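You operate a simulated robot arm through the tools that you are given. There is no shell and no other tool.

You run a simulated robot arm. Do the job below in one go: nothing can be reset, and whatever is moved stays where it is left.

Task
Anneal the clamped rod, let it cool and free it.
Fine: close the guard, hold the orange button till the joint is blue; when the glow is gone open guard and clamps; leave the rod lying there.

The check looks at the end state, three seconds after you hand in, the way a careful person would. Anything else that was tipped, shoved, dropped, spilled or broken makes it a failure.

Robot
A 7-joint arm with a two-finger parallel gripper, fixed in place. Base frame: the origin is on the floor under the middle of its stand, x ahead of it, y to its left, z up. Readings come in mm, degrees, newtons and seconds.
It reaches about 1247 mm from its shoulder. Its first joint turns from -132.0 to 132.0 degrees. Payload 3.91 kg.
Tool frame: the origin (TCP) lies between the finger pads and is the grasp point; the fingertips stand 30 mm ahead of it; z points along the fingers, y is the line along which they close. Largest opening 110 mm; finger width 20, thickness 10; the body of the gripper, 48 by 112 mm, starts 55 mm behind the TCP.
Orientation is told as [roll, pitch, yaw] about the base's x, y, z axes, in that order, counted from this pose: with the fingers straight down and closing along the base's y, the tool's x points along the base's -x, its y along +y and its z along -z.

Tools
- The arm moves only by the tool jog_arm. Its argument "plan" is a list of rows, each a list of 7 numbers: the shift along the tool's x, y, z in units of 150 mm (1.0 is 150 mm), then the turn, a rotation vector about the tool's x, y, z in units of 180 degrees (1.0 is 180 degrees), then the finger opening in mm, from 0 to 110. In form: [[tx, ty, tz, ax, ay, az, fingers], ...]. A call has 1 to 20 rows; each row is the pose to reach, as a shift and turn from the pose commanded when the call began, along the tool's axes at that moment. A call with a number of a shift or a turn outside -1 to 1 is refused whole. Each row takes 0.2 s and may step no farther than 50 mm and 8.6 degrees from the row before; otherwise, or with a gripper value out of range, the whole call is refused. Where a pose cannot be reached the arm comes as near as it can. A force on the tool above 90 N (or 10 N above the force at the start of the call, whichever is more), or a blocked arm, ends the call early, and 0.2 s more pass. Each finger travels about 108 mm/s and halts on what it meets, pressing with about 31 N; the grip force reading is that of the motor and also rises with nothing between the fingers. The clock runs only during rows and for 0.2 s after the last one: add rows that repeat a pose to give the fingers time. The reply holds the time, the measured pose of the TCP, the force on the tool along the base axes, the opening and the grip force, in the units named above and with some noise, with the torque about the TCP (base axes, N m) and any sound that the robot's microphone picked up.
- Cameras (640 x 400 px; columns grow to the right, rows downward): "scene" is fixed at [214.1, 489.5, 1531.1]; the picture's right is [-0.04, -1.00, 0.00], its down [-0.71, 0.03, -0.70] and it looks along [0.70, -0.03, -0.71] (base axes); focal length 254 px, centre (320, 200). "wrist" rides on the gripper at [72, 17, -103] in the tool frame; the picture's right is [-0.23, 0.97, 0.00], its down [-0.76, -0.18, -0.62] and it looks along [-0.61, -0.14, 0.78] (tool axes); focal length 222 px, centre (320, 200). There is no depth. A picture from a camera that has moved, and an enlarged one, comes with that camera's place and axes in the base frame and with its lens. The place of the scene camera against the robot may be out by one fixed shift of up to 18 mm in any direction.
- grab_frame(camera): a new picture of that camera. No time passes.
- zoom(camera, box): a new picture of the part [left, top, right, bottom] of that camera's present view, enlarged. No time passes.
- job_done(): hands the job in; it is judged then, once.

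Nothing tells you positions but the pictures and the camera data. Unless the task says otherwise, let go and move clear before handing in.

The tools are called after ">>>" as name(argument=value, ...) on one line, values as JSON. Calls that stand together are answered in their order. jog_arm: Moves the arm, as the interface text tells. Its arguments: {"type":"object","properties":{"plan":{"type":"array","items":{"type":"array","items":{"type":"number"}}}},"required":["plan"]} The other tools are called the same way: grab_frame (camera) takes a picture; zoom (camera, box) takes an enlarged picture of a part of a camera's view; job_done () hands the job in.

At the start:

```text
time_s: 0.0
ee_pos: [601.1, 319.0, 1320.1]
tool_rot: [0.0, 0.1, 0.0]
force: [-0.6, -0.6, -0.1]
ft_torque: [0.01, 0.03, 0.01]
opening: 110.0
grip_force: 0.1
```

scene: 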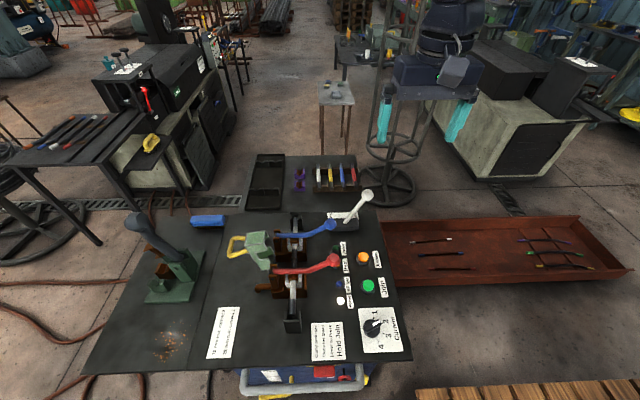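
wrist: 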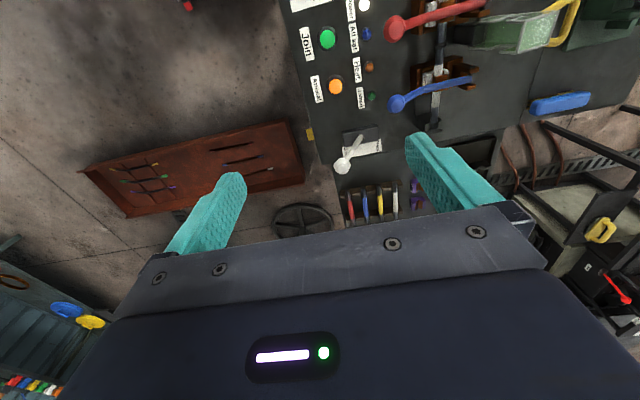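

I see a bench with a welding/annealing machine: a red and blue clamp lever, a yellow-handled guard, an orange button marked "Anneal", lamps and a notice. I will enlarge the pictures before planning any motion.

>>> zoom(camera="scene", box=[210, 180, 410, 305])

>>> zoom(camera="scene", box=[190, 280, 420, 390])

>>> zoom(camera="wrist", box=[290, 0, 610, 200])

>>> zoom(camera="scene", box=[320, 230, 410, 310])

```text
3.20 times, centred on (310, 242) of scene
camera zoom: at [214.1, 489.5, 1531.1], right [-0.04, -1.0, 0.0], down [-0.71, 0.03, -0.7], along [0.7, -0.03, -0.71], focal length 813 px, centre (352, 64)
```

zoom: 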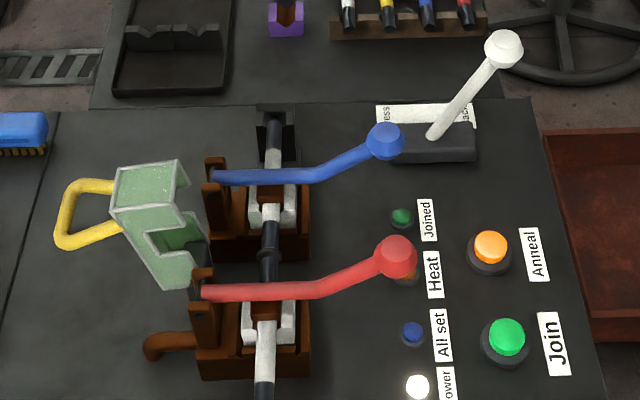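

```text
2.78 times, centred on (305, 335) of scene
camera zoom: at [214.1, 489.5, 1531.1], right [-0.04, -1.0, 0.0], down [-0.71, 0.03, -0.7], along [0.7, -0.03, -0.71], focal length 707 px, centre (362, -176)
```

zoom: 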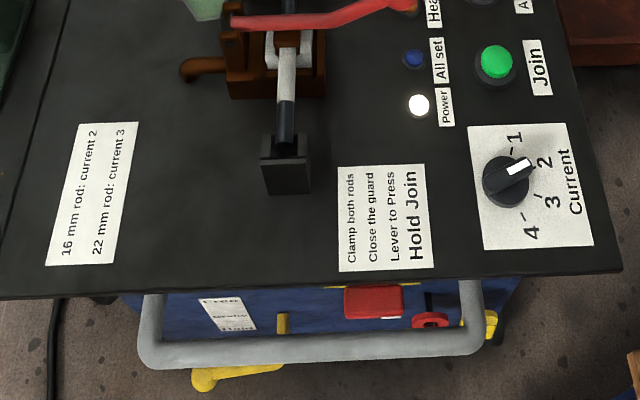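

```text
2.00 times, centred on (450, 100) of wrist
camera zoom: at [529.2, 336.1, 1422.4], right [0.23, 0.97, 0.0], down [0.76, -0.18, 0.62], along [0.61, -0.14, -0.78], focal length 444 px, centre (60, 400)
```

zoom: 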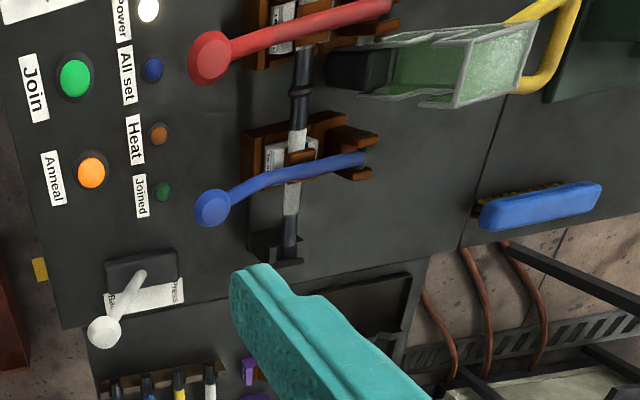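

```text
5.00 times, centred on (365, 270) of scene
camera zoom: at [214.1, 489.5, 1531.1], right [-0.04, -1.0, 0.0], down [-0.71, 0.03, -0.7], along [0.7, -0.03, -0.71], focal length 1270 px, centre (95, -150)
```

zoom: 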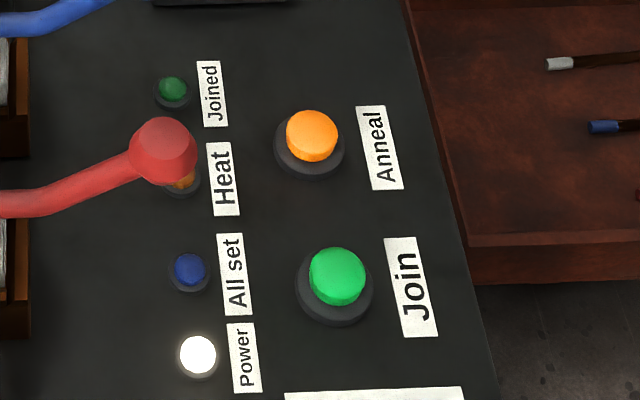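

The rod lies along x between the red and blue clamps, with the guard (yellow handle) swung or slid to the left of it, and the Anneal button is near x 660, y 345, z 805. I will move the gripper left and a little lower, still well above everything, to look at the guard closely.

>>> jog_arm(plan=[[0.1, 0.25, 0.14, 0, 0, 0, 110], [0.2, 0.5, 0.28, 0, 0, 0, 110], [0.3, 0.75, 0.42, 0, 0, 0, 110], [0.4, 1.0, 0.56, 0, 0, 0, 110]])

>>> jog_arm(plan=[[0.1, 0.25, 0.14, 0, 0, 0, 60], [0.2, 0.5, 0.28, 0, 0, 0, 30], [0.3, 0.75, 0.42, 0, 0, 0, 0], [0.4, 1.0, 0.56, 0, 0, 0, 0]])

>>> grab_frame(camera="wrist")

>>> grab_frame(camera="scene")

```text
time_s: 1.0
ee_pos: [540.2, 466.8, 1236.5]
tool_rot: [0.0, 0.1, 0.1]
force: [-0.2, 0.2, 0.9]
ft_torque: [0.04, 0.02, 0.01]
opening: 110.0
grip_force: 0.1
```

```text
time_s: 2.0
ee_pos: [481.2, 617.9, 1154.1]
tool_rot: [0.1, -0.1, 0.1]
force: [0.7, -0.6, 0.5]
ft_torque: [0.03, 0.04, 0.02]
opening: 0.0
grip_force: 31.0
```

```text
taken
camera wrist: at [408.6, 635.3, 1255.1], right [0.23, 0.97, 0.0], down [0.76, -0.18, 0.62], along [0.61, -0.14, -0.78], focal length 222 px, centre (320, 200)
```

wrist: 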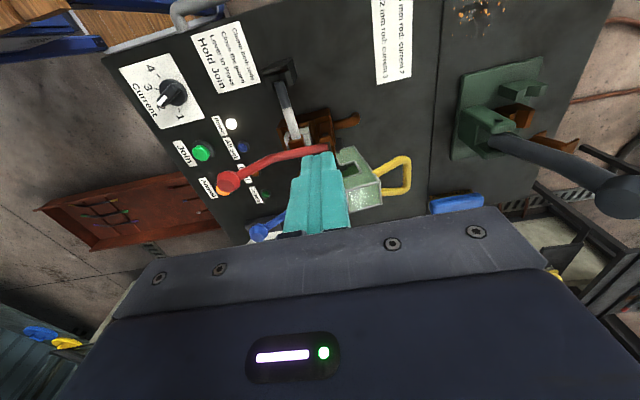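

```text
taken
```

scene: 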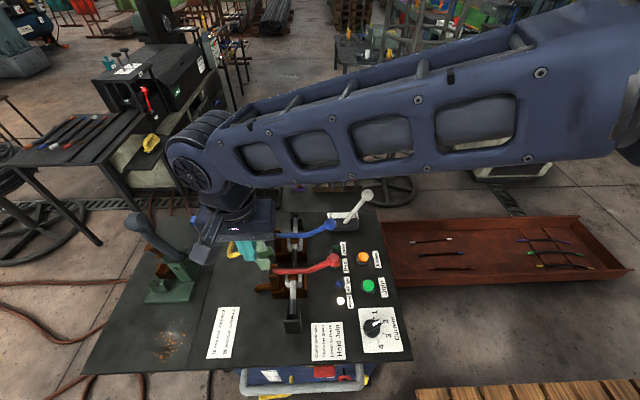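

The guard is a green hood with a yellow handle, left of the rod. I will enlarge it in the present wrist view before going nearer.

>>> zoom(camera="wrist", box=[220, 60, 440, 240])

>>> zoom(camera="scene", box=[220, 200, 380, 310])

```text
2.22 times, centred on (330, 150) of wrist
camera zoom: at [408.6, 635.3, 1255.1], right [0.23, 0.97, 0.0], down [0.76, -0.18, 0.62], along [0.61, -0.14, -0.78], focal length 494 px, centre (298, 311)
```

zoom: 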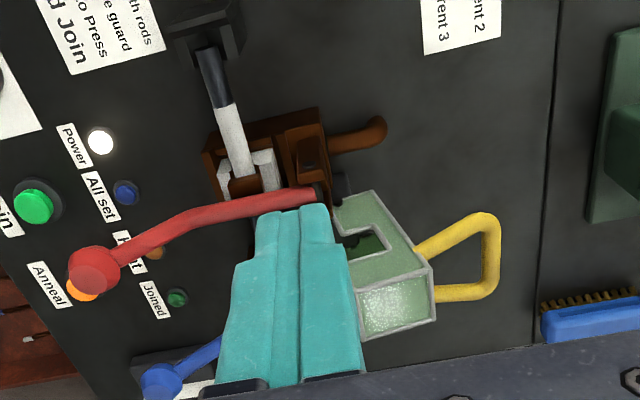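

```text
3.64 times, centred on (300, 255) of scene
camera zoom: at [214.1, 489.5, 1531.1], right [-0.04, -1.0, 0.0], down [-0.71, 0.03, -0.7], along [0.7, -0.03, -0.71], focal length 924 px, centre (393, 0)
```

zoom: 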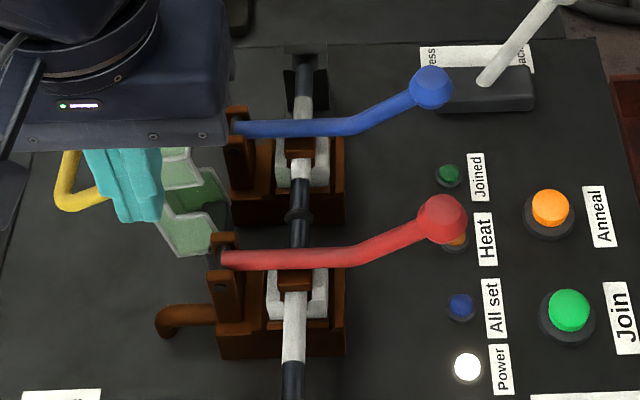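

The levers pivot on the left brackets and reach right over the rod; the guard looks like a hood hinged between the clamps. I will move forward over it to look down from directly above, still high.

>>> jog_arm(plan=[[-0.3, 0.0, 0, 0, 0, 0, 0], [-0.6, 0.0, 0.0, 0, 0, 0, 0], [-0.9, 0.0, 0.1, 0, 0, 0, 0], [-1.0, 0.0, 0.2, 0, 0, 0, 0]])

>>> grab_frame(camera="wrist")

>>> zoom(camera="wrist", box=[220, 0, 420, 125])

```text
time_s: 3.0
ee_pos: [631.5, 618.1, 1123.8]
tool_rot: [-0.1, 0.0, 0.0]
force: [-1.3, -0.4, 0.2]
ft_torque: [-0.01, -0.06, 0.04]
opening: 0.1
grip_force: 31.0
```

```text
taken
camera wrist: at [558.9, 636.2, 1225.8], right [0.23, 0.97, 0.0], down [0.76, -0.18, 0.62], along [0.61, -0.14, -0.78], focal length 222 px, centre (320, 200)
```

wrist: 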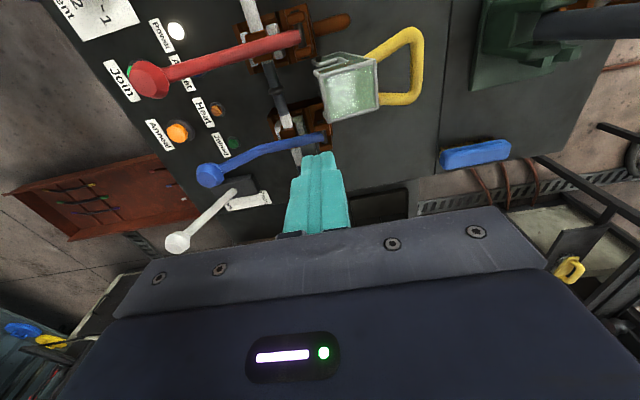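

```text
3.20 times, centred on (320, 62) of wrist
camera zoom: at [558.9, 636.2, 1225.8], right [0.23, 0.97, 0.0], down [0.76, -0.18, 0.62], along [0.61, -0.14, -0.78], focal length 711 px, centre (320, 640)
```

zoom: 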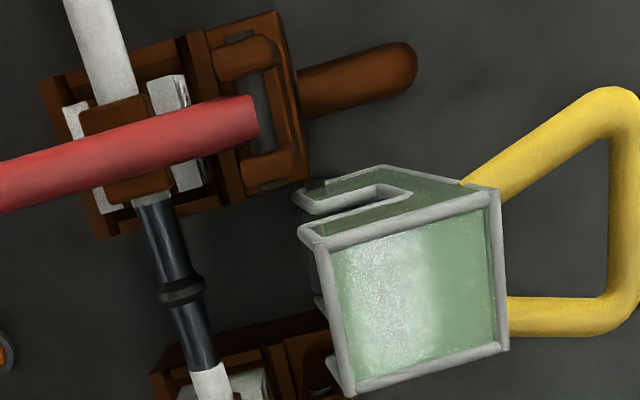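

Now the hood's form is clear: side plates with a slot opening toward the rod, and the handle loop pointing left. I want a side view along x to find the hinge and heights, so I'll back toward the robot and tilt the gripper to look forward.

>>> jog_arm(plan=[[0.25, 0.14, 0.1, 0, 0, 0, 0], [0.5, 0.28, 0.2, 0, 0, 0, 0], [0.75, 0.42, 0.3, 0, 0, 0, 0], [1.0, 0.567, 0.4, 0, 0, 0, 0]])

>>> jog_arm(plan=[[0.06, 0, 0.2, 0, -0.042, 0, 0], [0.12, 0, 0.4, 0, -0.084, 0, 0], [0.18, 0, 0.6, 0, -0.126, 0, 0], [0.247, 0, 0.78, 0, -0.1667, 0, 0]])

>>> grab_frame(camera="wrist")

>>> zoom(camera="wrist", box=[180, 30, 420, 180])

```text
time_s: 4.0
ee_pos: [483.1, 700.1, 1064.1]
tool_rot: [-0.1, 0.0, 0.1]
force: [1.3, -0.8, 0.1]
ft_torque: [0.03, 0.04, -0.03]
opening: 0.1
grip_force: 31.0
```

```text
time_s: 5.0
ee_pos: [446.5, 702.7, 946.5]
tool_rot: [0.1, -30.2, -0.1]
force: [1.4, -0.1, 0.8]
ft_torque: [0.04, 0.08, 0.03]
opening: 0.1
grip_force: 30.7
```

```text
taken
camera wrist: at [331.6, 720.7, 998.8], right [0.2, 0.97, 0.12], down [0.35, -0.18, 0.92], along [0.92, -0.14, -0.37], focal length 222 px, centre (320, 200)
```

wrist: 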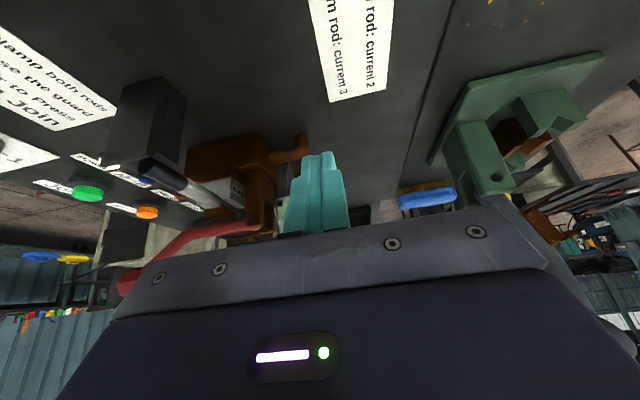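

```text
2.67 times, centred on (300, 105) of wrist
camera zoom: at [331.6, 720.7, 998.8], right [0.2, 0.97, 0.12], down [0.35, -0.18, 0.92], along [0.92, -0.14, -0.37], focal length 592 px, centre (373, 453)
```

zoom: 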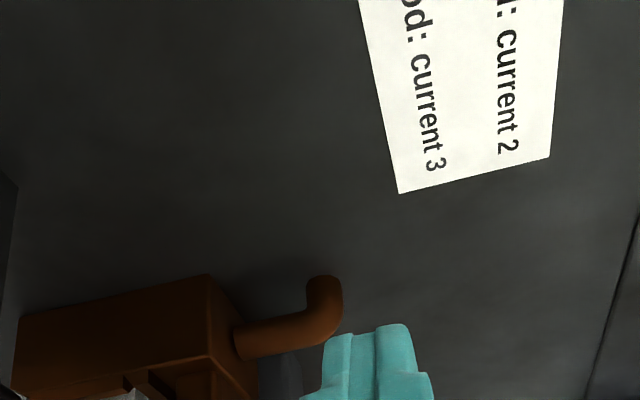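

From the pictures I place: table about z 815–820, rod joint near (616, 560, 887), guard hood at x 596–636, y 620–678, z 880–1000 with its hinge near y 619, z 861, handle bar near (616, 717, 967); red lever ball near (563, 453, 965), blue ball near (682, 452, 967). I will level the gripper, go up, and take a stereo look from the right to check this.

>>> jog_arm(plan=[[-0.125, 0, -0.2165, 0, 0.042, 0, 0], [-0.25, 0, -0.433, 0, 0.084, 0, 0], [-0.375, 0, -0.65, 0, 0.126, 0, 0], [-0.5, 0, -0.866, 0, 0.1667, 0, 0]])

>>> jog_arm(plan=[[-0.16, -0.186, -0.1, 0, 0, 0, 0], [-0.32, -0.372, -0.2, 0, 0, 0, 0], [-0.48, -0.56, -0.3, 0, 0, 0, 0], [-0.645, -0.745, -0.4, 0, 0, 0, 0]])

>>> jog_arm(plan=[[-0.16, -0.186, 0, 0, 0, 0, 0], [-0.32, -0.372, 0, 0, 0, 0, 0], [-0.48, -0.56, 0, 0, 0, 0, 0], [-0.645, -0.745, 0, 0, 0, 0, 0]])

>>> grab_frame(camera="wrist")

>>> zoom(camera="wrist", box=[300, 0, 500, 125])

>>> zoom(camera="wrist", box=[160, 0, 360, 160])

```text
time_s: 6.0
ee_pos: [444.1, 705.5, 1096.5]
tool_rot: [0.0, 0.1, 0.0]
force: [-0.4, 0.5, -0.9]
ft_torque: [-0.01, -0.02, 0.01]
opening: 0.1
grip_force: 31.0
```

```text
time_s: 7.0
ee_pos: [541.2, 593.0, 1155.0]
tool_rot: [0.0, 0.1, 0.1]
force: [0.0, 1.1, -0.2]
ft_torque: [0.0, -0.02, -0.03]
opening: 0.2
grip_force: 31.3
```

```text
time_s: 8.0
ee_pos: [638.0, 480.4, 1155.9]
tool_rot: [-0.1, 0.0, 0.2]
force: [-1.6, 0.7, 0.2]
ft_torque: [-0.06, -0.02, 0.04]
opening: 0.0
grip_force: 30.8
```

```text
taken
camera wrist: at [565.8, 497.5, 1258.1], right [0.23, 0.97, 0.0], down [0.76, -0.18, 0.62], along [0.61, -0.14, -0.78], focal length 222 px, centre (320, 200)
```

wrist: 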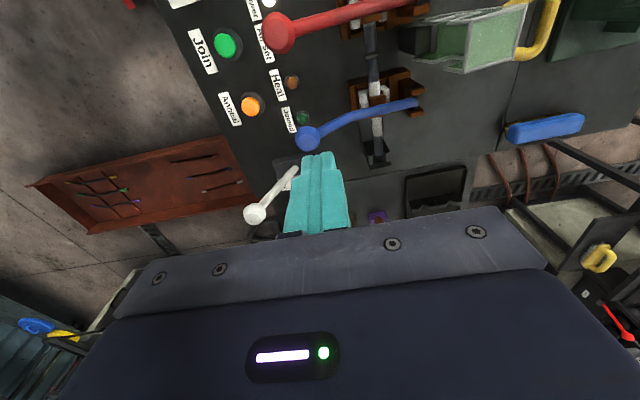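

```text
3.20 times, centred on (400, 62) of wrist
camera zoom: at [565.8, 497.5, 1258.1], right [0.23, 0.97, 0.0], down [0.76, -0.18, 0.62], along [0.61, -0.14, -0.78], focal length 711 px, centre (64, 640)
```

zoom: 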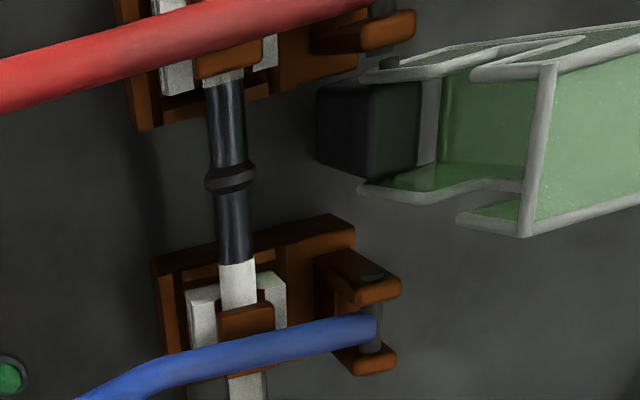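

```text
2.50 times, centred on (260, 80) of wrist
camera zoom: at [565.8, 497.5, 1258.1], right [0.23, 0.97, 0.0], down [0.76, -0.18, 0.62], along [0.61, -0.14, -0.78], focal length 555 px, centre (470, 500)
```

zoom: 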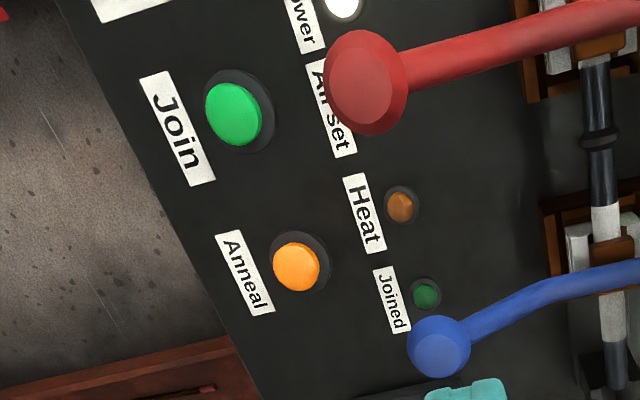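

The view from the right confirms it: the hood hinges on the black post at its lower right, its open side faces the rod, and it swings over toward −y to close. Next I'll bring the gripper over the yellow bar at about (616, 717) with the fingers straddling it in y, and check alignment from above.

>>> jog_arm(plan=[[0.025, 0.264, 0, 0, 0, 0, 0], [0.05, 0.528, 0, 0, 0, 0, 20], [0.0735, 0.79, 0, 0, 0, 0, 40]])

>>> jog_arm(plan=[[0.025, 0.264, 0.12, 0, 0, 0, 40], [0.05, 0.528, 0.24, 0, 0, 0, 40], [0.0735, 0.79, 0.373, 0, 0, 0, 40]])

>>> grab_frame(camera="wrist")

>>> zoom(camera="wrist", box=[240, 40, 440, 240])

>>> grab_frame(camera="scene")

```text
time_s: 8.8
ee_pos: [626.8, 597.4, 1156.2]
tool_rot: [-0.1, -0.1, 0.0]
force: [0.8, -0.2, 0.7]
ft_torque: [0.02, 0.02, 0.02]
opening: 40.0
grip_force: 0.0
```

```text
time_s: 9.6
ee_pos: [615.8, 717.6, 1099.4]
tool_rot: [0.1, 0.0, 0.1]
force: [1.3, -1.0, 0.4]
ft_torque: [0.04, 0.04, -0.01]
opening: 39.9
grip_force: 0.1
```

```text
taken
camera wrist: at [543.8, 734.9, 1200.7], right [0.23, 0.97, 0.0], down [0.76, -0.18, 0.62], along [0.61, -0.14, -0.78], focal length 222 px, centre (320, 200)
```

wrist: 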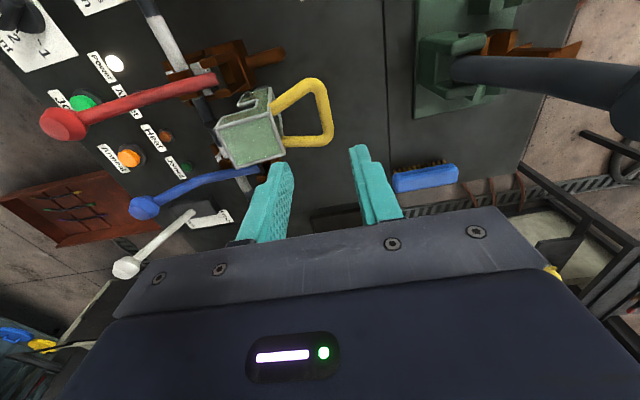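

```text
2.00 times, centred on (340, 140) of wrist
camera zoom: at [543.8, 734.9, 1200.7], right [0.23, 0.97, 0.0], down [0.76, -0.18, 0.62], along [0.61, -0.14, -0.78], focal length 444 px, centre (280, 320)
```

zoom: 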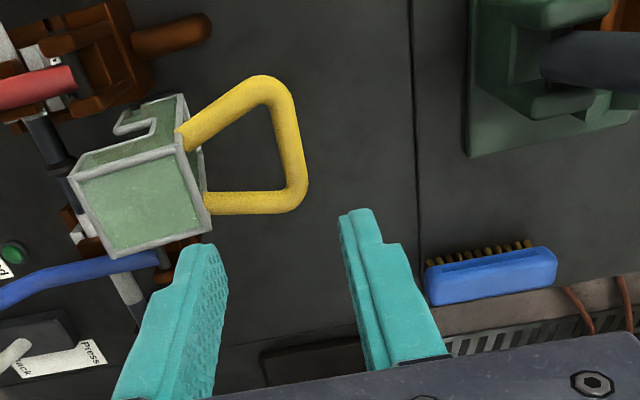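

```text
taken
```

scene: 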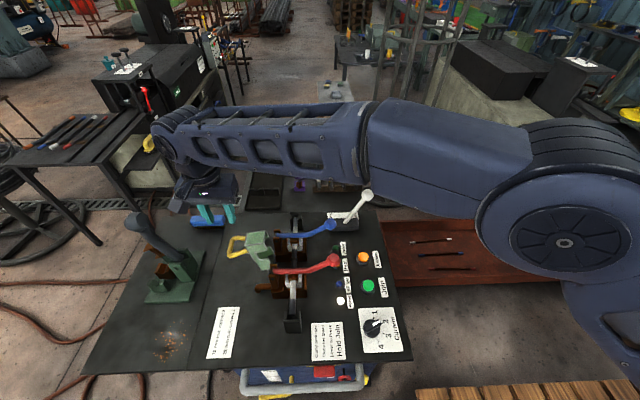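

The bar is at about (616, 723, 960), inside the span of the open fingers. I'll shift 5 mm left and go down so the fingers straddle it, watching the force.

>>> jog_arm(plan=[[0, 0.033, 0.2, 0, 0, 0, 40], [0, 0.033, 0.4, 0, 0, 0, 40], [0, 0.033, 0.6, 0, 0, 0, 40], [0, 0.033, 0.75, 0, 0, 0, 40], [0, 0.033, 0.88, 0, 0, 0, 40]])

>>> grab_frame(camera="wrist")

>>> zoom(camera="scene", box=[200, 190, 360, 290])

```text
time_s: 10.8
ee_pos: [615.8, 723.2, 966.0]
tool_rot: [0.0, 0.0, 0.0]
force: [0.8, 0.0, 0.4]
ft_torque: [-0.01, 0.03, 0.04]
opening: 39.9
grip_force: 0.0
```

```text
taken
camera wrist: at [542.9, 739.6, 1068.8], right [0.23, 0.97, 0.0], down [0.76, -0.18, 0.62], along [0.61, -0.14, -0.78], focal length 222 px, centre (320, 200)
```

wrist: 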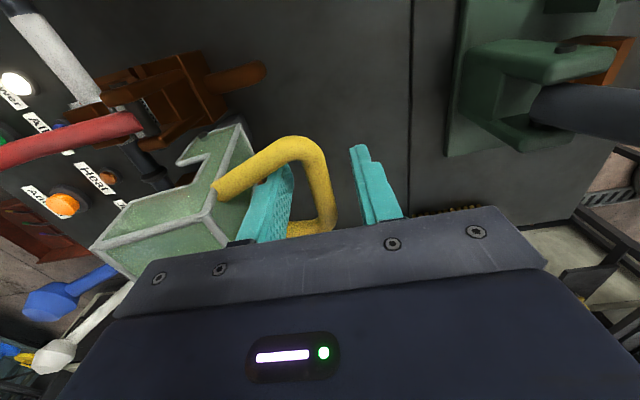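

```text
4.00 times, centred on (280, 240) of scene
camera zoom: at [214.1, 489.5, 1531.1], right [-0.04, -1.0, 0.0], down [-0.71, 0.03, -0.7], along [0.7, -0.03, -0.71], focal length 1016 px, centre (480, 40)
```

zoom: 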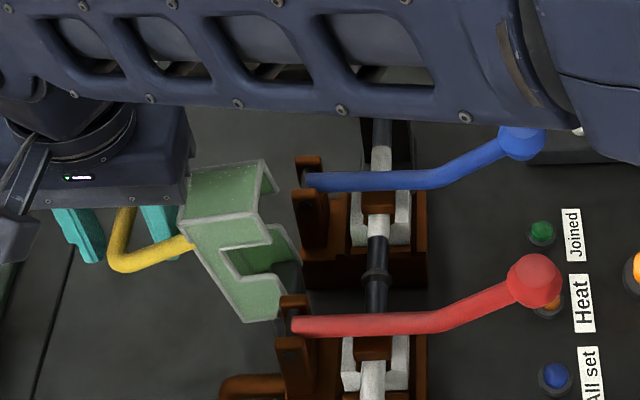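

The bar sits between the fingers with the inner finger inside the loop. I'll close the fingers to a loose cage of 24 mm and carry the bar to the right along its arc about the hinge, the first half now.

>>> jog_arm(plan=[[0, 0, 0, 0, 0, 0, 24], [0, -0.067, -0.05, 0, 0, 0, 24], [0, -0.133, -0.1, 0, 0, 0, 24], [0, -0.2, -0.13, 0, 0, 0, 24], [0, -0.267, -0.16, 0, 0, 0, 24]])

>>> zoom(camera="scene", box=[200, 190, 360, 290])

>>> grab_frame(camera="wrist")

```text
time_s: 12.0
ee_pos: [616.6, 681.9, 990.8]
tool_rot: [0.1, 0.1, 0.0]
force: [-0.3, 0.5, -1.0]
ft_torque: [0.0, 0.01, -0.01]
opening: 24.5
grip_force: 0.4
```

```text
4.00 times, centred on (280, 240) of scene
camera zoom: at [214.1, 489.5, 1531.1], right [-0.04, -1.0, 0.0], down [-0.71, 0.03, -0.7], along [0.7, -0.03, -0.71], focal length 1016 px, centre (480, 40)
```

zoom: 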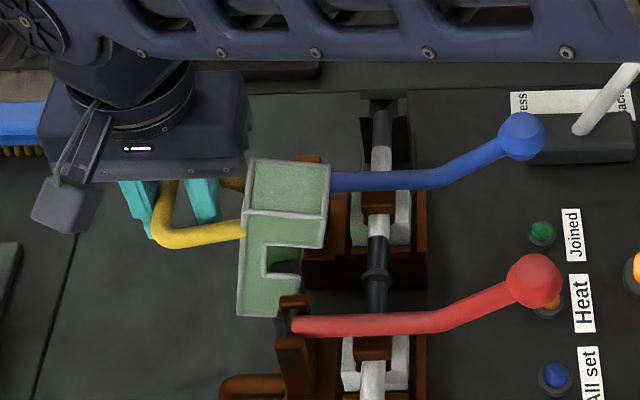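

```text
taken
camera wrist: at [543.8, 699.4, 1093.2], right [0.23, 0.97, 0.0], down [0.76, -0.18, 0.62], along [0.61, -0.14, -0.78], focal length 222 px, centre (320, 200)
```

wrist: 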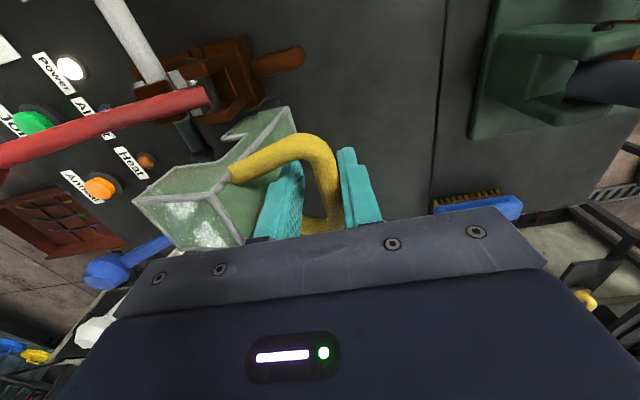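

The hood is swinging over smoothly with almost no force. I'll continue over the top of the arc.

>>> jog_arm(plan=[[0, -0.1, -0.04, 0, 0, 0, 24], [0, -0.2, -0.07, 0, 0, 0, 24], [0, -0.3, -0.08, 0, 0, 0, 24], [0, -0.4, -0.08, 0, 0, 0, 24], [0, -0.5, -0.07, 0, 0, 0, 24]])

>>> zoom(camera="scene", box=[200, 190, 360, 290])

>>> grab_frame(camera="wrist")

```text
time_s: 13.2
ee_pos: [616.2, 606.4, 1001.1]
tool_rot: [0.0, 0.1, -0.1]
force: [-0.7, 0.2, -0.5]
ft_torque: [0.01, 0.02, -0.03]
opening: 24.3
grip_force: 0.0
```

```text
4.00 times, centred on (280, 240) of scene
camera zoom: at [214.1, 489.5, 1531.1], right [-0.04, -1.0, 0.0], down [-0.71, 0.03, -0.7], along [0.7, -0.03, -0.71], focal length 1016 px, centre (480, 40)
```

zoom: 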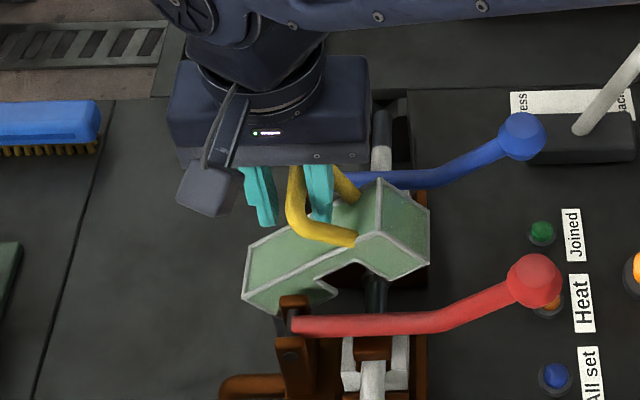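

```text
taken
camera wrist: at [543.7, 624.1, 1103.7], right [0.23, 0.97, 0.0], down [0.76, -0.18, 0.62], along [0.61, -0.14, -0.78], focal length 222 px, centre (320, 200)
```

wrist: 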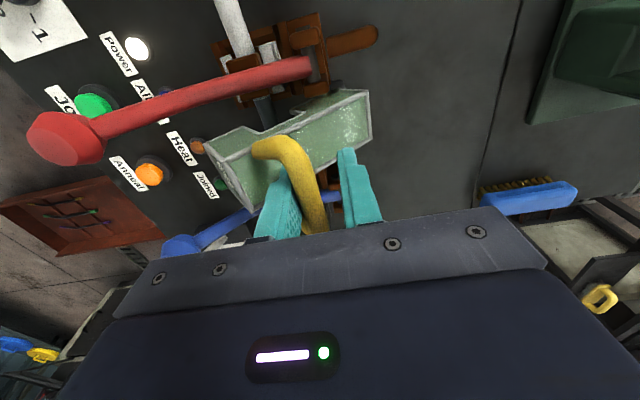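

Halfway over and still no force; I'll go on down the far side of the arc in small steps.

>>> jog_arm(plan=[[0, -0.08, 0.025, 0, 0, 0, 24], [0, -0.16, 0.055, 0, 0, 0, 24], [0, -0.24, 0.09, 0, 0, 0, 24], [0, -0.32, 0.135, 0, 0, 0, 24], [0, -0.4, 0.19, 0, 0, 0, 24]])

>>> zoom(camera="scene", box=[220, 190, 380, 290])

>>> grab_frame(camera="wrist")

```text
time_s: 14.4
ee_pos: [616.4, 547.0, 973.7]
tool_rot: [0.0, 0.0, 0.1]
force: [-0.4, -1.0, -0.2]
ft_torque: [-0.02, -0.02, 0.01]
opening: 24.5
grip_force: 0.3
```

```text
4.00 times, centred on (300, 240) of scene
camera zoom: at [214.1, 489.5, 1531.1], right [-0.04, -1.0, 0.0], down [-0.71, 0.03, -0.7], along [0.7, -0.03, -0.71], focal length 1016 px, centre (400, 40)
```

zoom: 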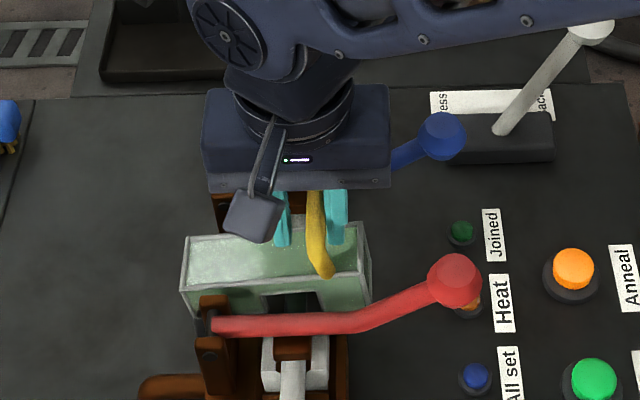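

```text
taken
camera wrist: at [544.0, 564.2, 1075.6], right [0.23, 0.97, 0.0], down [0.76, -0.18, 0.62], along [0.61, -0.14, -0.78], focal length 222 px, centre (320, 200)
```

wrist: 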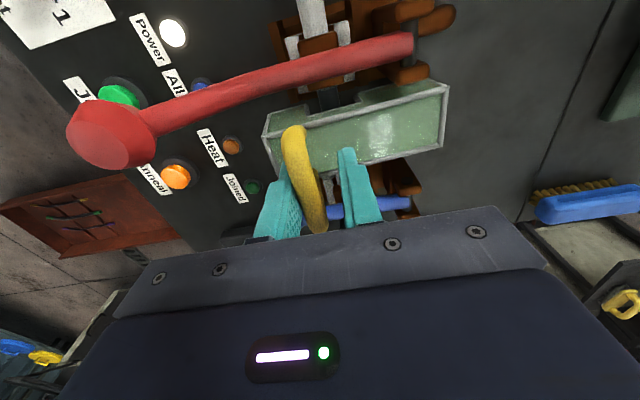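

The hood is nearly level over the joint. I'll go the last bit in small steps, watching for the stop.

>>> jog_arm(plan=[[0, -0.04, 0.03, 0, 0, 0, 24], [0, -0.08, 0.065, 0, 0, 0, 24], [0, -0.12, 0.1, 0, 0, 0, 24]])

>>> zoom(camera="scene", box=[220, 190, 380, 290])

>>> grab_frame(camera="wrist")

```text
time_s: 15.2
ee_pos: [616.9, 529.0, 959.2]
tool_rot: [0.0, -0.1, 0.0]
force: [-0.6, -0.2, -0.3]
ft_torque: [-0.02, -0.01, 0.0]
opening: 23.8
grip_force: 0.0
```

```text
4.00 times, centred on (300, 240) of scene
camera zoom: at [214.1, 489.5, 1531.1], right [-0.04, -1.0, 0.0], down [-0.71, 0.03, -0.7], along [0.7, -0.03, -0.71], focal length 1016 px, centre (400, 40)
```

zoom: 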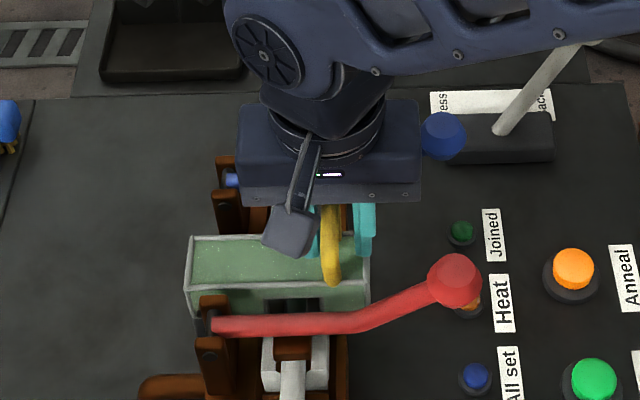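

```text
taken
camera wrist: at [544.1, 545.8, 1060.4], right [0.23, 0.97, 0.0], down [0.76, -0.18, 0.62], along [0.61, -0.14, -0.78], focal length 222 px, centre (320, 200)
```

wrist: 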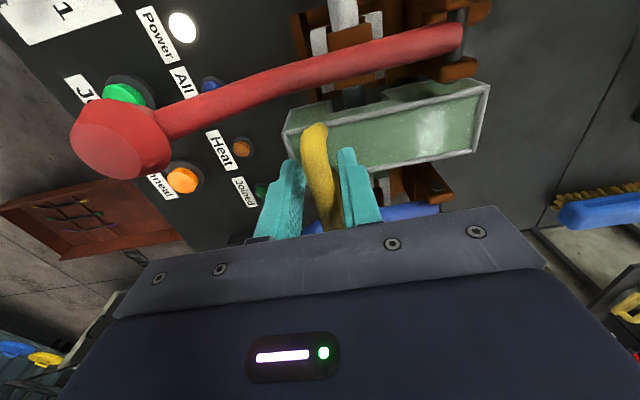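

No stop yet; the handle bar looks close to upright. I'll push on a few millimetres at a time until it meets its stop.

>>> jog_arm(plan=[[0, -0.033, 0.033, 0, 0, 0, 24], [0, -0.067, 0.07, 0, 0, 0, 24], [0, -0.1, 0.11, 0, 0, 0, 24]])

>>> zoom(camera="scene", box=[220, 190, 380, 290])

>>> grab_frame(camera="wrist")

```text
time_s: 16.0
ee_pos: [615.1, 517.8, 946.9]
tool_rot: [0.5, -0.3, 0.1]
force: [-0.6, 29.7, 57.4]
ft_torque: [2.1, 0.25, -0.06]
opening: 39.6
grip_force: 16.2
```

```text
4.00 times, centred on (300, 240) of scene
camera zoom: at [214.1, 489.5, 1531.1], right [-0.04, -1.0, 0.0], down [-0.71, 0.03, -0.7], along [0.7, -0.03, -0.71], focal length 1016 px, centre (400, 40)
```

zoom: 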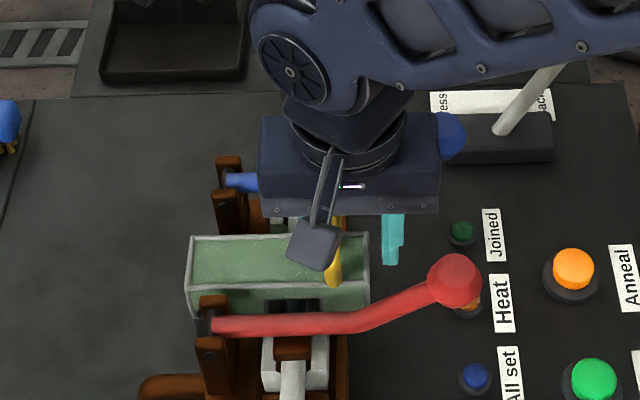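

```text
taken
camera wrist: at [542.5, 533.8, 1049.6], right [0.23, 0.97, 0.01], down [0.76, -0.18, 0.63], along [0.61, -0.13, -0.78], focal length 222 px, centre (320, 200)
```

wrist: 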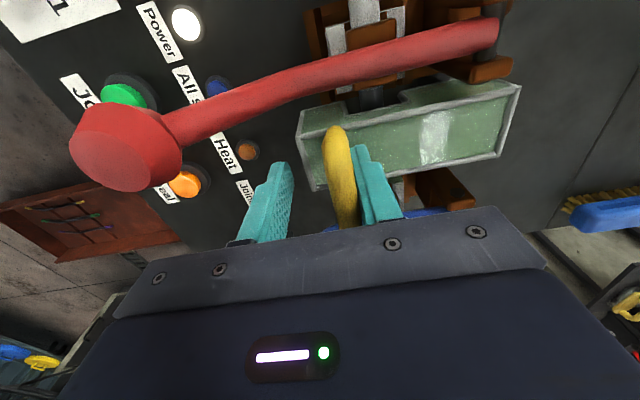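

The stop is reached: the hood didn't move further, and the fingers are now pressing on it (57 N up, fingers spread). I'll back off to the left and up at once and then clear the handle.

>>> jog_arm(plan=[[0, 0.03, -0.06, 0, 0, 0, 40], [0, 0.06, -0.12, 0, 0, 0, 40], [0, 0.067, -0.16, 0, 0, 0, 40]])

>>> grab_frame(camera="wrist")

>>> zoom(camera="scene", box=[220, 190, 380, 290])

```text
time_s: 16.8
ee_pos: [616.5, 523.7, 966.2]
tool_rot: [-0.1, 0.1, 0.0]
force: [-1.1, 0.3, 0.2]
ft_torque: [-0.01, -0.04, 0.0]
opening: 40.2
grip_force: 0.0
```

```text
taken
camera wrist: at [544.1, 540.9, 1067.3], right [0.23, 0.97, 0.0], down [0.76, -0.18, 0.62], along [0.61, -0.14, -0.78], focal length 222 px, centre (320, 200)
```

wrist: 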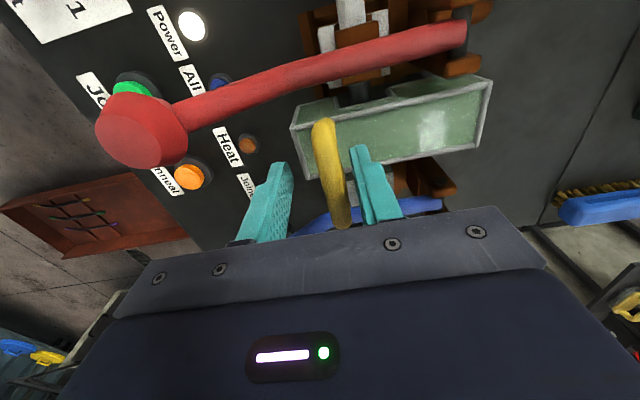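

```text
4.00 times, centred on (300, 240) of scene
camera zoom: at [214.1, 489.5, 1531.1], right [-0.04, -1.0, 0.0], down [-0.71, 0.03, -0.7], along [0.7, -0.03, -0.71], focal length 1016 px, centre (400, 40)
```

zoom: 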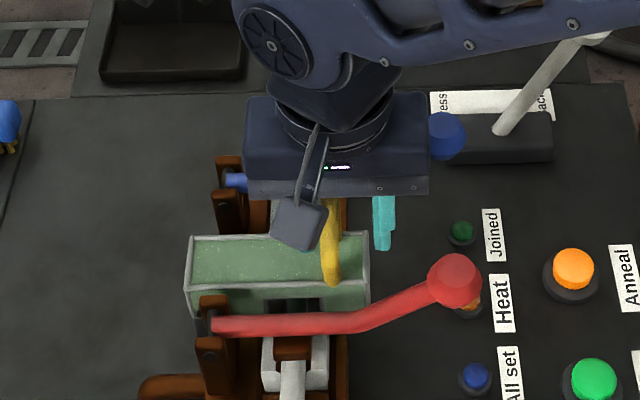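

Guard closed, no force left; the bar stands at about (616, 533, 953). I'll lift straight up clear of it, then look at the panel lamps.

>>> jog_arm(plan=[[0, 0.03, -0.2, 0, 0, 0, 40], [0, 0.03, -0.5, 0, 0, 0, 40], [0, 0.03, -0.8, 0, 0, 0, 40], [0, 0.03, -1.0, 0, 0, 0, 40]])

>>> jog_arm(plan=[[0, -0.3, 0, 0, 0, 0, 20], [0, -0.6, 0, 0, 0, 0, 0], [0, -0.9, 0, 0, 0, 0, 0], [0, -1.0, 0, 0, 0, 0, 0]])

>>> zoom(camera="scene", box=[220, 200, 400, 310])

>>> grab_frame(camera="wrist")

>>> grab_frame(camera="scene")

```text
time_s: 17.8
ee_pos: [616.4, 528.3, 1116.6]
tool_rot: [0.0, 0.1, 0.1]
force: [-0.2, 0.5, -0.4]
ft_torque: [-0.01, 0.03, 0.0]
opening: 40.1
grip_force: 0.0
```

```text
time_s: 18.8
ee_pos: [617.0, 378.4, 1116.8]
tool_rot: [0.1, 0.0, 0.0]
force: [-0.4, -0.2, 1.0]
ft_torque: [0.0, 0.04, 0.02]
opening: 0.0
grip_force: 30.6
```

```text
3.56 times, centred on (310, 255) of scene
camera zoom: at [214.1, 489.5, 1531.1], right [-0.04, -1.0, 0.0], down [-0.71, 0.03, -0.7], along [0.7, -0.03, -0.71], focal length 903 px, centre (356, 4)
```

zoom: 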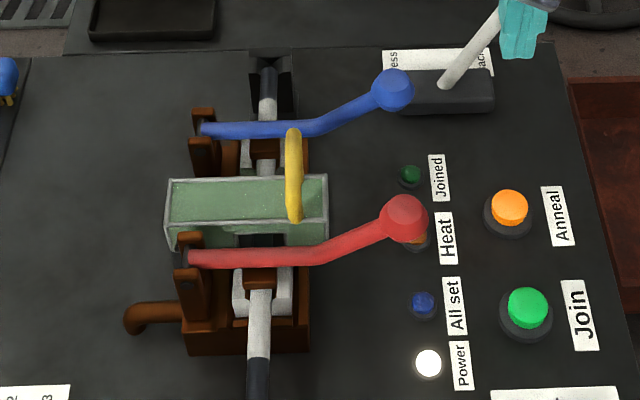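

```text
taken
camera wrist: at [544.2, 395.6, 1217.6], right [0.23, 0.97, 0.0], down [0.76, -0.18, 0.62], along [0.61, -0.14, -0.78], focal length 222 px, centre (320, 200)
```

wrist: 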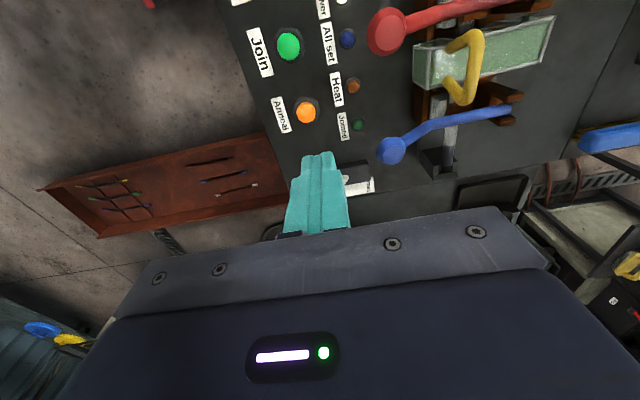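

```text
taken
```

scene: 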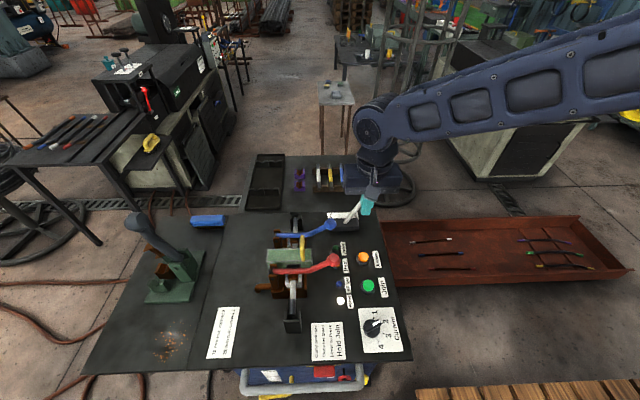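

The guard is down over the joint, only the Power lamp is lit. I'll enlarge the hood to see how well the joint can be watched, and locate the orange button again.

>>> zoom(camera="scene", box=[260, 235, 324, 275])

>>> zoom(camera="wrist", box=[400, 0, 560, 120])

>>> zoom(camera="wrist", box=[250, 60, 410, 160])

```text
10.00 times, centred on (292, 255) of scene
camera zoom: at [214.1, 489.5, 1531.1], right [-0.04, -1.0, 0.0], down [-0.71, 0.03, -0.7], along [0.7, -0.03, -0.71], focal length 2540 px, centre (600, -350)
```

zoom: 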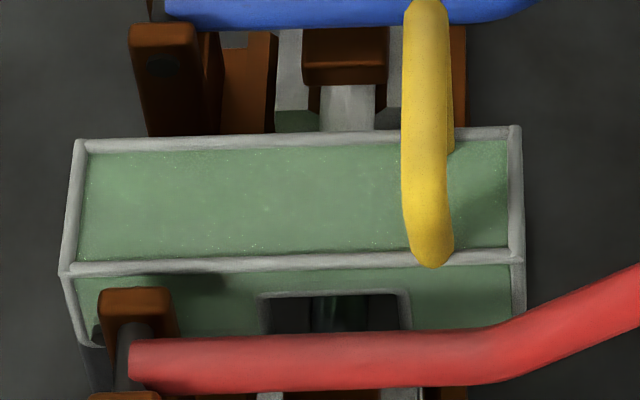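

```text
3.33 times, centred on (480, 60) of wrist
camera zoom: at [544.2, 395.6, 1217.6], right [0.23, 0.97, 0.0], down [0.76, -0.18, 0.62], along [0.61, -0.14, -0.78], focal length 740 px, centre (-213, 667)
```

zoom: 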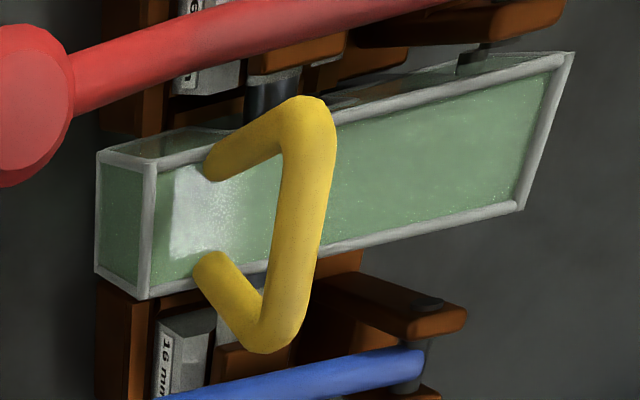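

```text
4.00 times, centred on (330, 110) of wrist
camera zoom: at [544.2, 395.6, 1217.6], right [0.23, 0.97, 0.0], down [0.76, -0.18, 0.62], along [0.61, -0.14, -0.78], focal length 888 px, centre (280, 560)
```

zoom: 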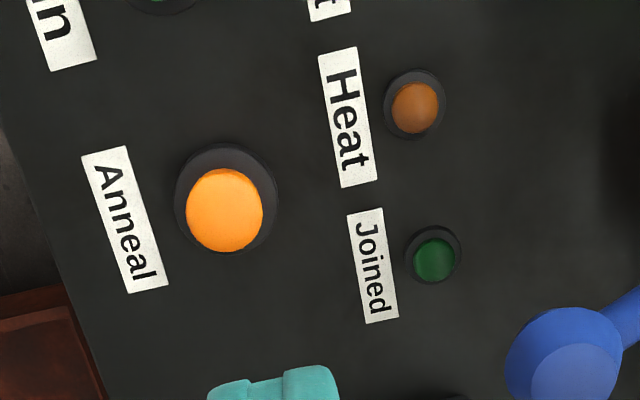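

The hood is shut and the rod is a 16 mm one; the orange button top is at about (652, 347, 836). I'll come above it with closed fingers and check alignment before pressing.

>>> jog_arm(plan=[[-0.08, -0.07, 0.2, 0, 0, 0, 0], [-0.16, -0.14, 0.45, 0, 0, 0, 0], [-0.233, -0.21, 0.7, 0, 0, 0, 0], [-0.233, -0.21, 0.95, 0, 0, 0, 0]])

>>> jog_arm(plan=[[0, 0, 0.2, 0, 0, 0, 0], [0, 0, 0.4, 0, 0, 0, 0], [0, 0, 0.5, 0, 0, 0, 0]])

>>> grab_frame(camera="wrist")

>>> zoom(camera="scene", box=[220, 200, 400, 310])

```text
time_s: 19.8
ee_pos: [651.7, 346.1, 973.1]
tool_rot: [-0.1, 0.0, 0.1]
force: [0.2, 0.0, 0.4]
ft_torque: [0.0, -0.07, 0.02]
opening: 0.0
grip_force: 31.1
```

```text
time_s: 20.6
ee_pos: [651.1, 347.1, 897.9]
tool_rot: [0.0, 0.0, 0.1]
force: [-1.3, 1.2, 0.6]
ft_torque: [-0.03, -0.01, 0.05]
opening: 0.0
grip_force: 31.1
```

```text
taken
camera wrist: at [578.5, 364.3, 1000.7], right [0.23, 0.97, 0.0], down [0.76, -0.18, 0.62], along [0.61, -0.14, -0.78], focal length 222 px, centre (320, 200)
```

wrist: 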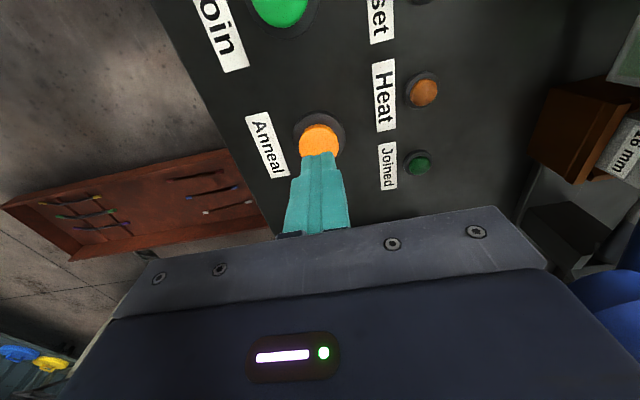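

```text
3.56 times, centred on (310, 255) of scene
camera zoom: at [214.1, 489.5, 1531.1], right [-0.04, -1.0, 0.0], down [-0.71, 0.03, -0.7], along [0.7, -0.03, -0.71], focal length 903 px, centre (356, 4)
```

zoom: 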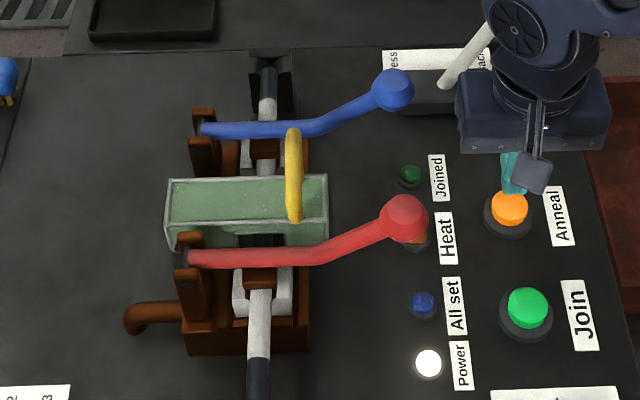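

The fingertips are right over the orange cap. I'll lower to just above it.

>>> jog_arm(plan=[[0, 0, 0.1, 0, 0, 0, 0], [0, 0, 0.17, 0, 0, 0, 0], [0, 0, 0.187, 0, 0, 0, 0]])

>>> zoom(camera="scene", box=[330, 230, 394, 280])

>>> grab_frame(camera="wrist")

```text
time_s: 21.4
ee_pos: [651.7, 347.5, 870.8]
tool_rot: [0.0, 0.1, 0.0]
force: [0.8, -0.6, 0.8]
ft_torque: [0.0, 0.01, -0.01]
opening: 0.0
grip_force: 31.2
```

```text
8.00 times, centred on (362, 255) of scene
camera zoom: at [214.1, 489.5, 1531.1], right [-0.04, -1.0, 0.0], down [-0.71, 0.03, -0.7], along [0.7, -0.03, -0.71], focal length 2032 px, centre (-16, -240)
```

zoom: 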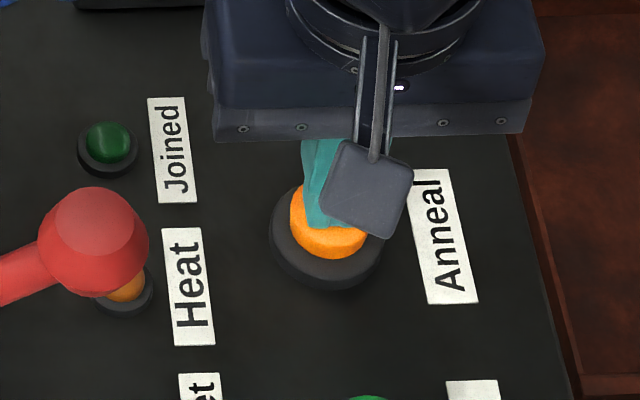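

```text
taken
camera wrist: at [578.6, 364.4, 972.4], right [0.23, 0.97, 0.0], down [0.76, -0.18, 0.62], along [0.61, -0.14, -0.78], focal length 222 px, centre (320, 200)
```

wrist: 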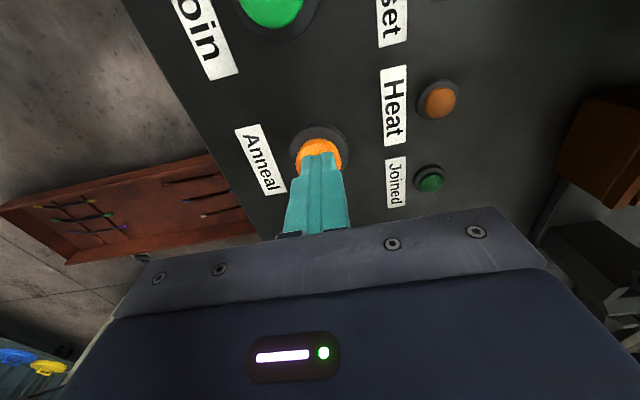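

The fingers are a few millimetres over the cap, and the Heat lamp is in the wrist view. I'll press down a little and look at lamp and joint right away.

>>> jog_arm(plan=[[0, 0, 0.027, 0, 0, 0, 0]])

>>> grab_frame(camera="wrist")

>>> zoom(camera="scene", box=[260, 235, 324, 275])

```text
time_s: 21.8
ee_pos: [651.7, 346.3, 867.6]
tool_rot: [0.0, -0.1, -0.2]
force: [-0.3, -0.7, 2.3]
ft_torque: [0.01, 0.03, 0.02]
opening: 0.1
grip_force: 31.0
```

```text
taken
camera wrist: at [578.7, 364.4, 968.2], right [0.23, 0.97, 0.0], down [0.76, -0.18, 0.62], along [0.61, -0.14, -0.78], focal length 222 px, centre (320, 200)
```

wrist: 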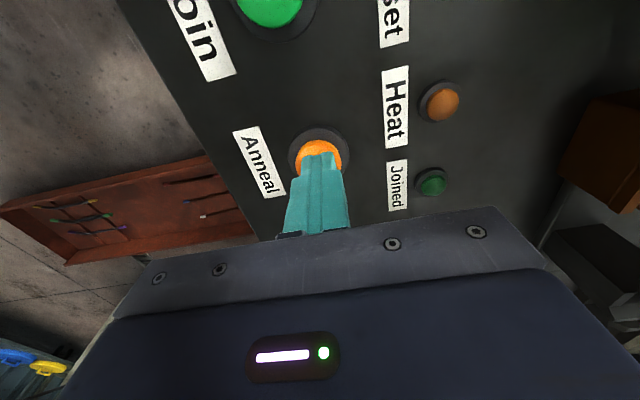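

```text
10.00 times, centred on (292, 255) of scene
camera zoom: at [214.1, 489.5, 1531.1], right [-0.04, -1.0, 0.0], down [-0.71, 0.03, -0.7], along [0.7, -0.03, -0.71], focal length 2540 px, centre (600, -350)
```

zoom: 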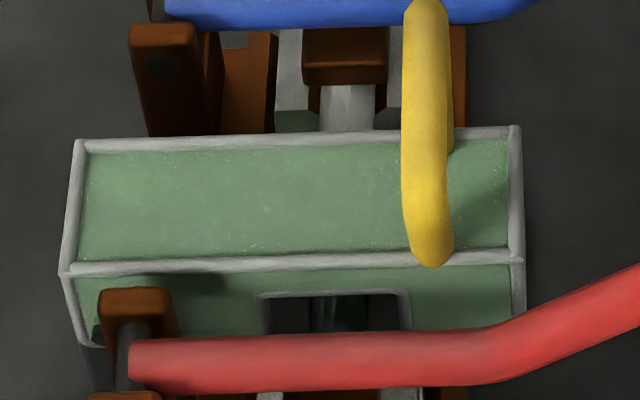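

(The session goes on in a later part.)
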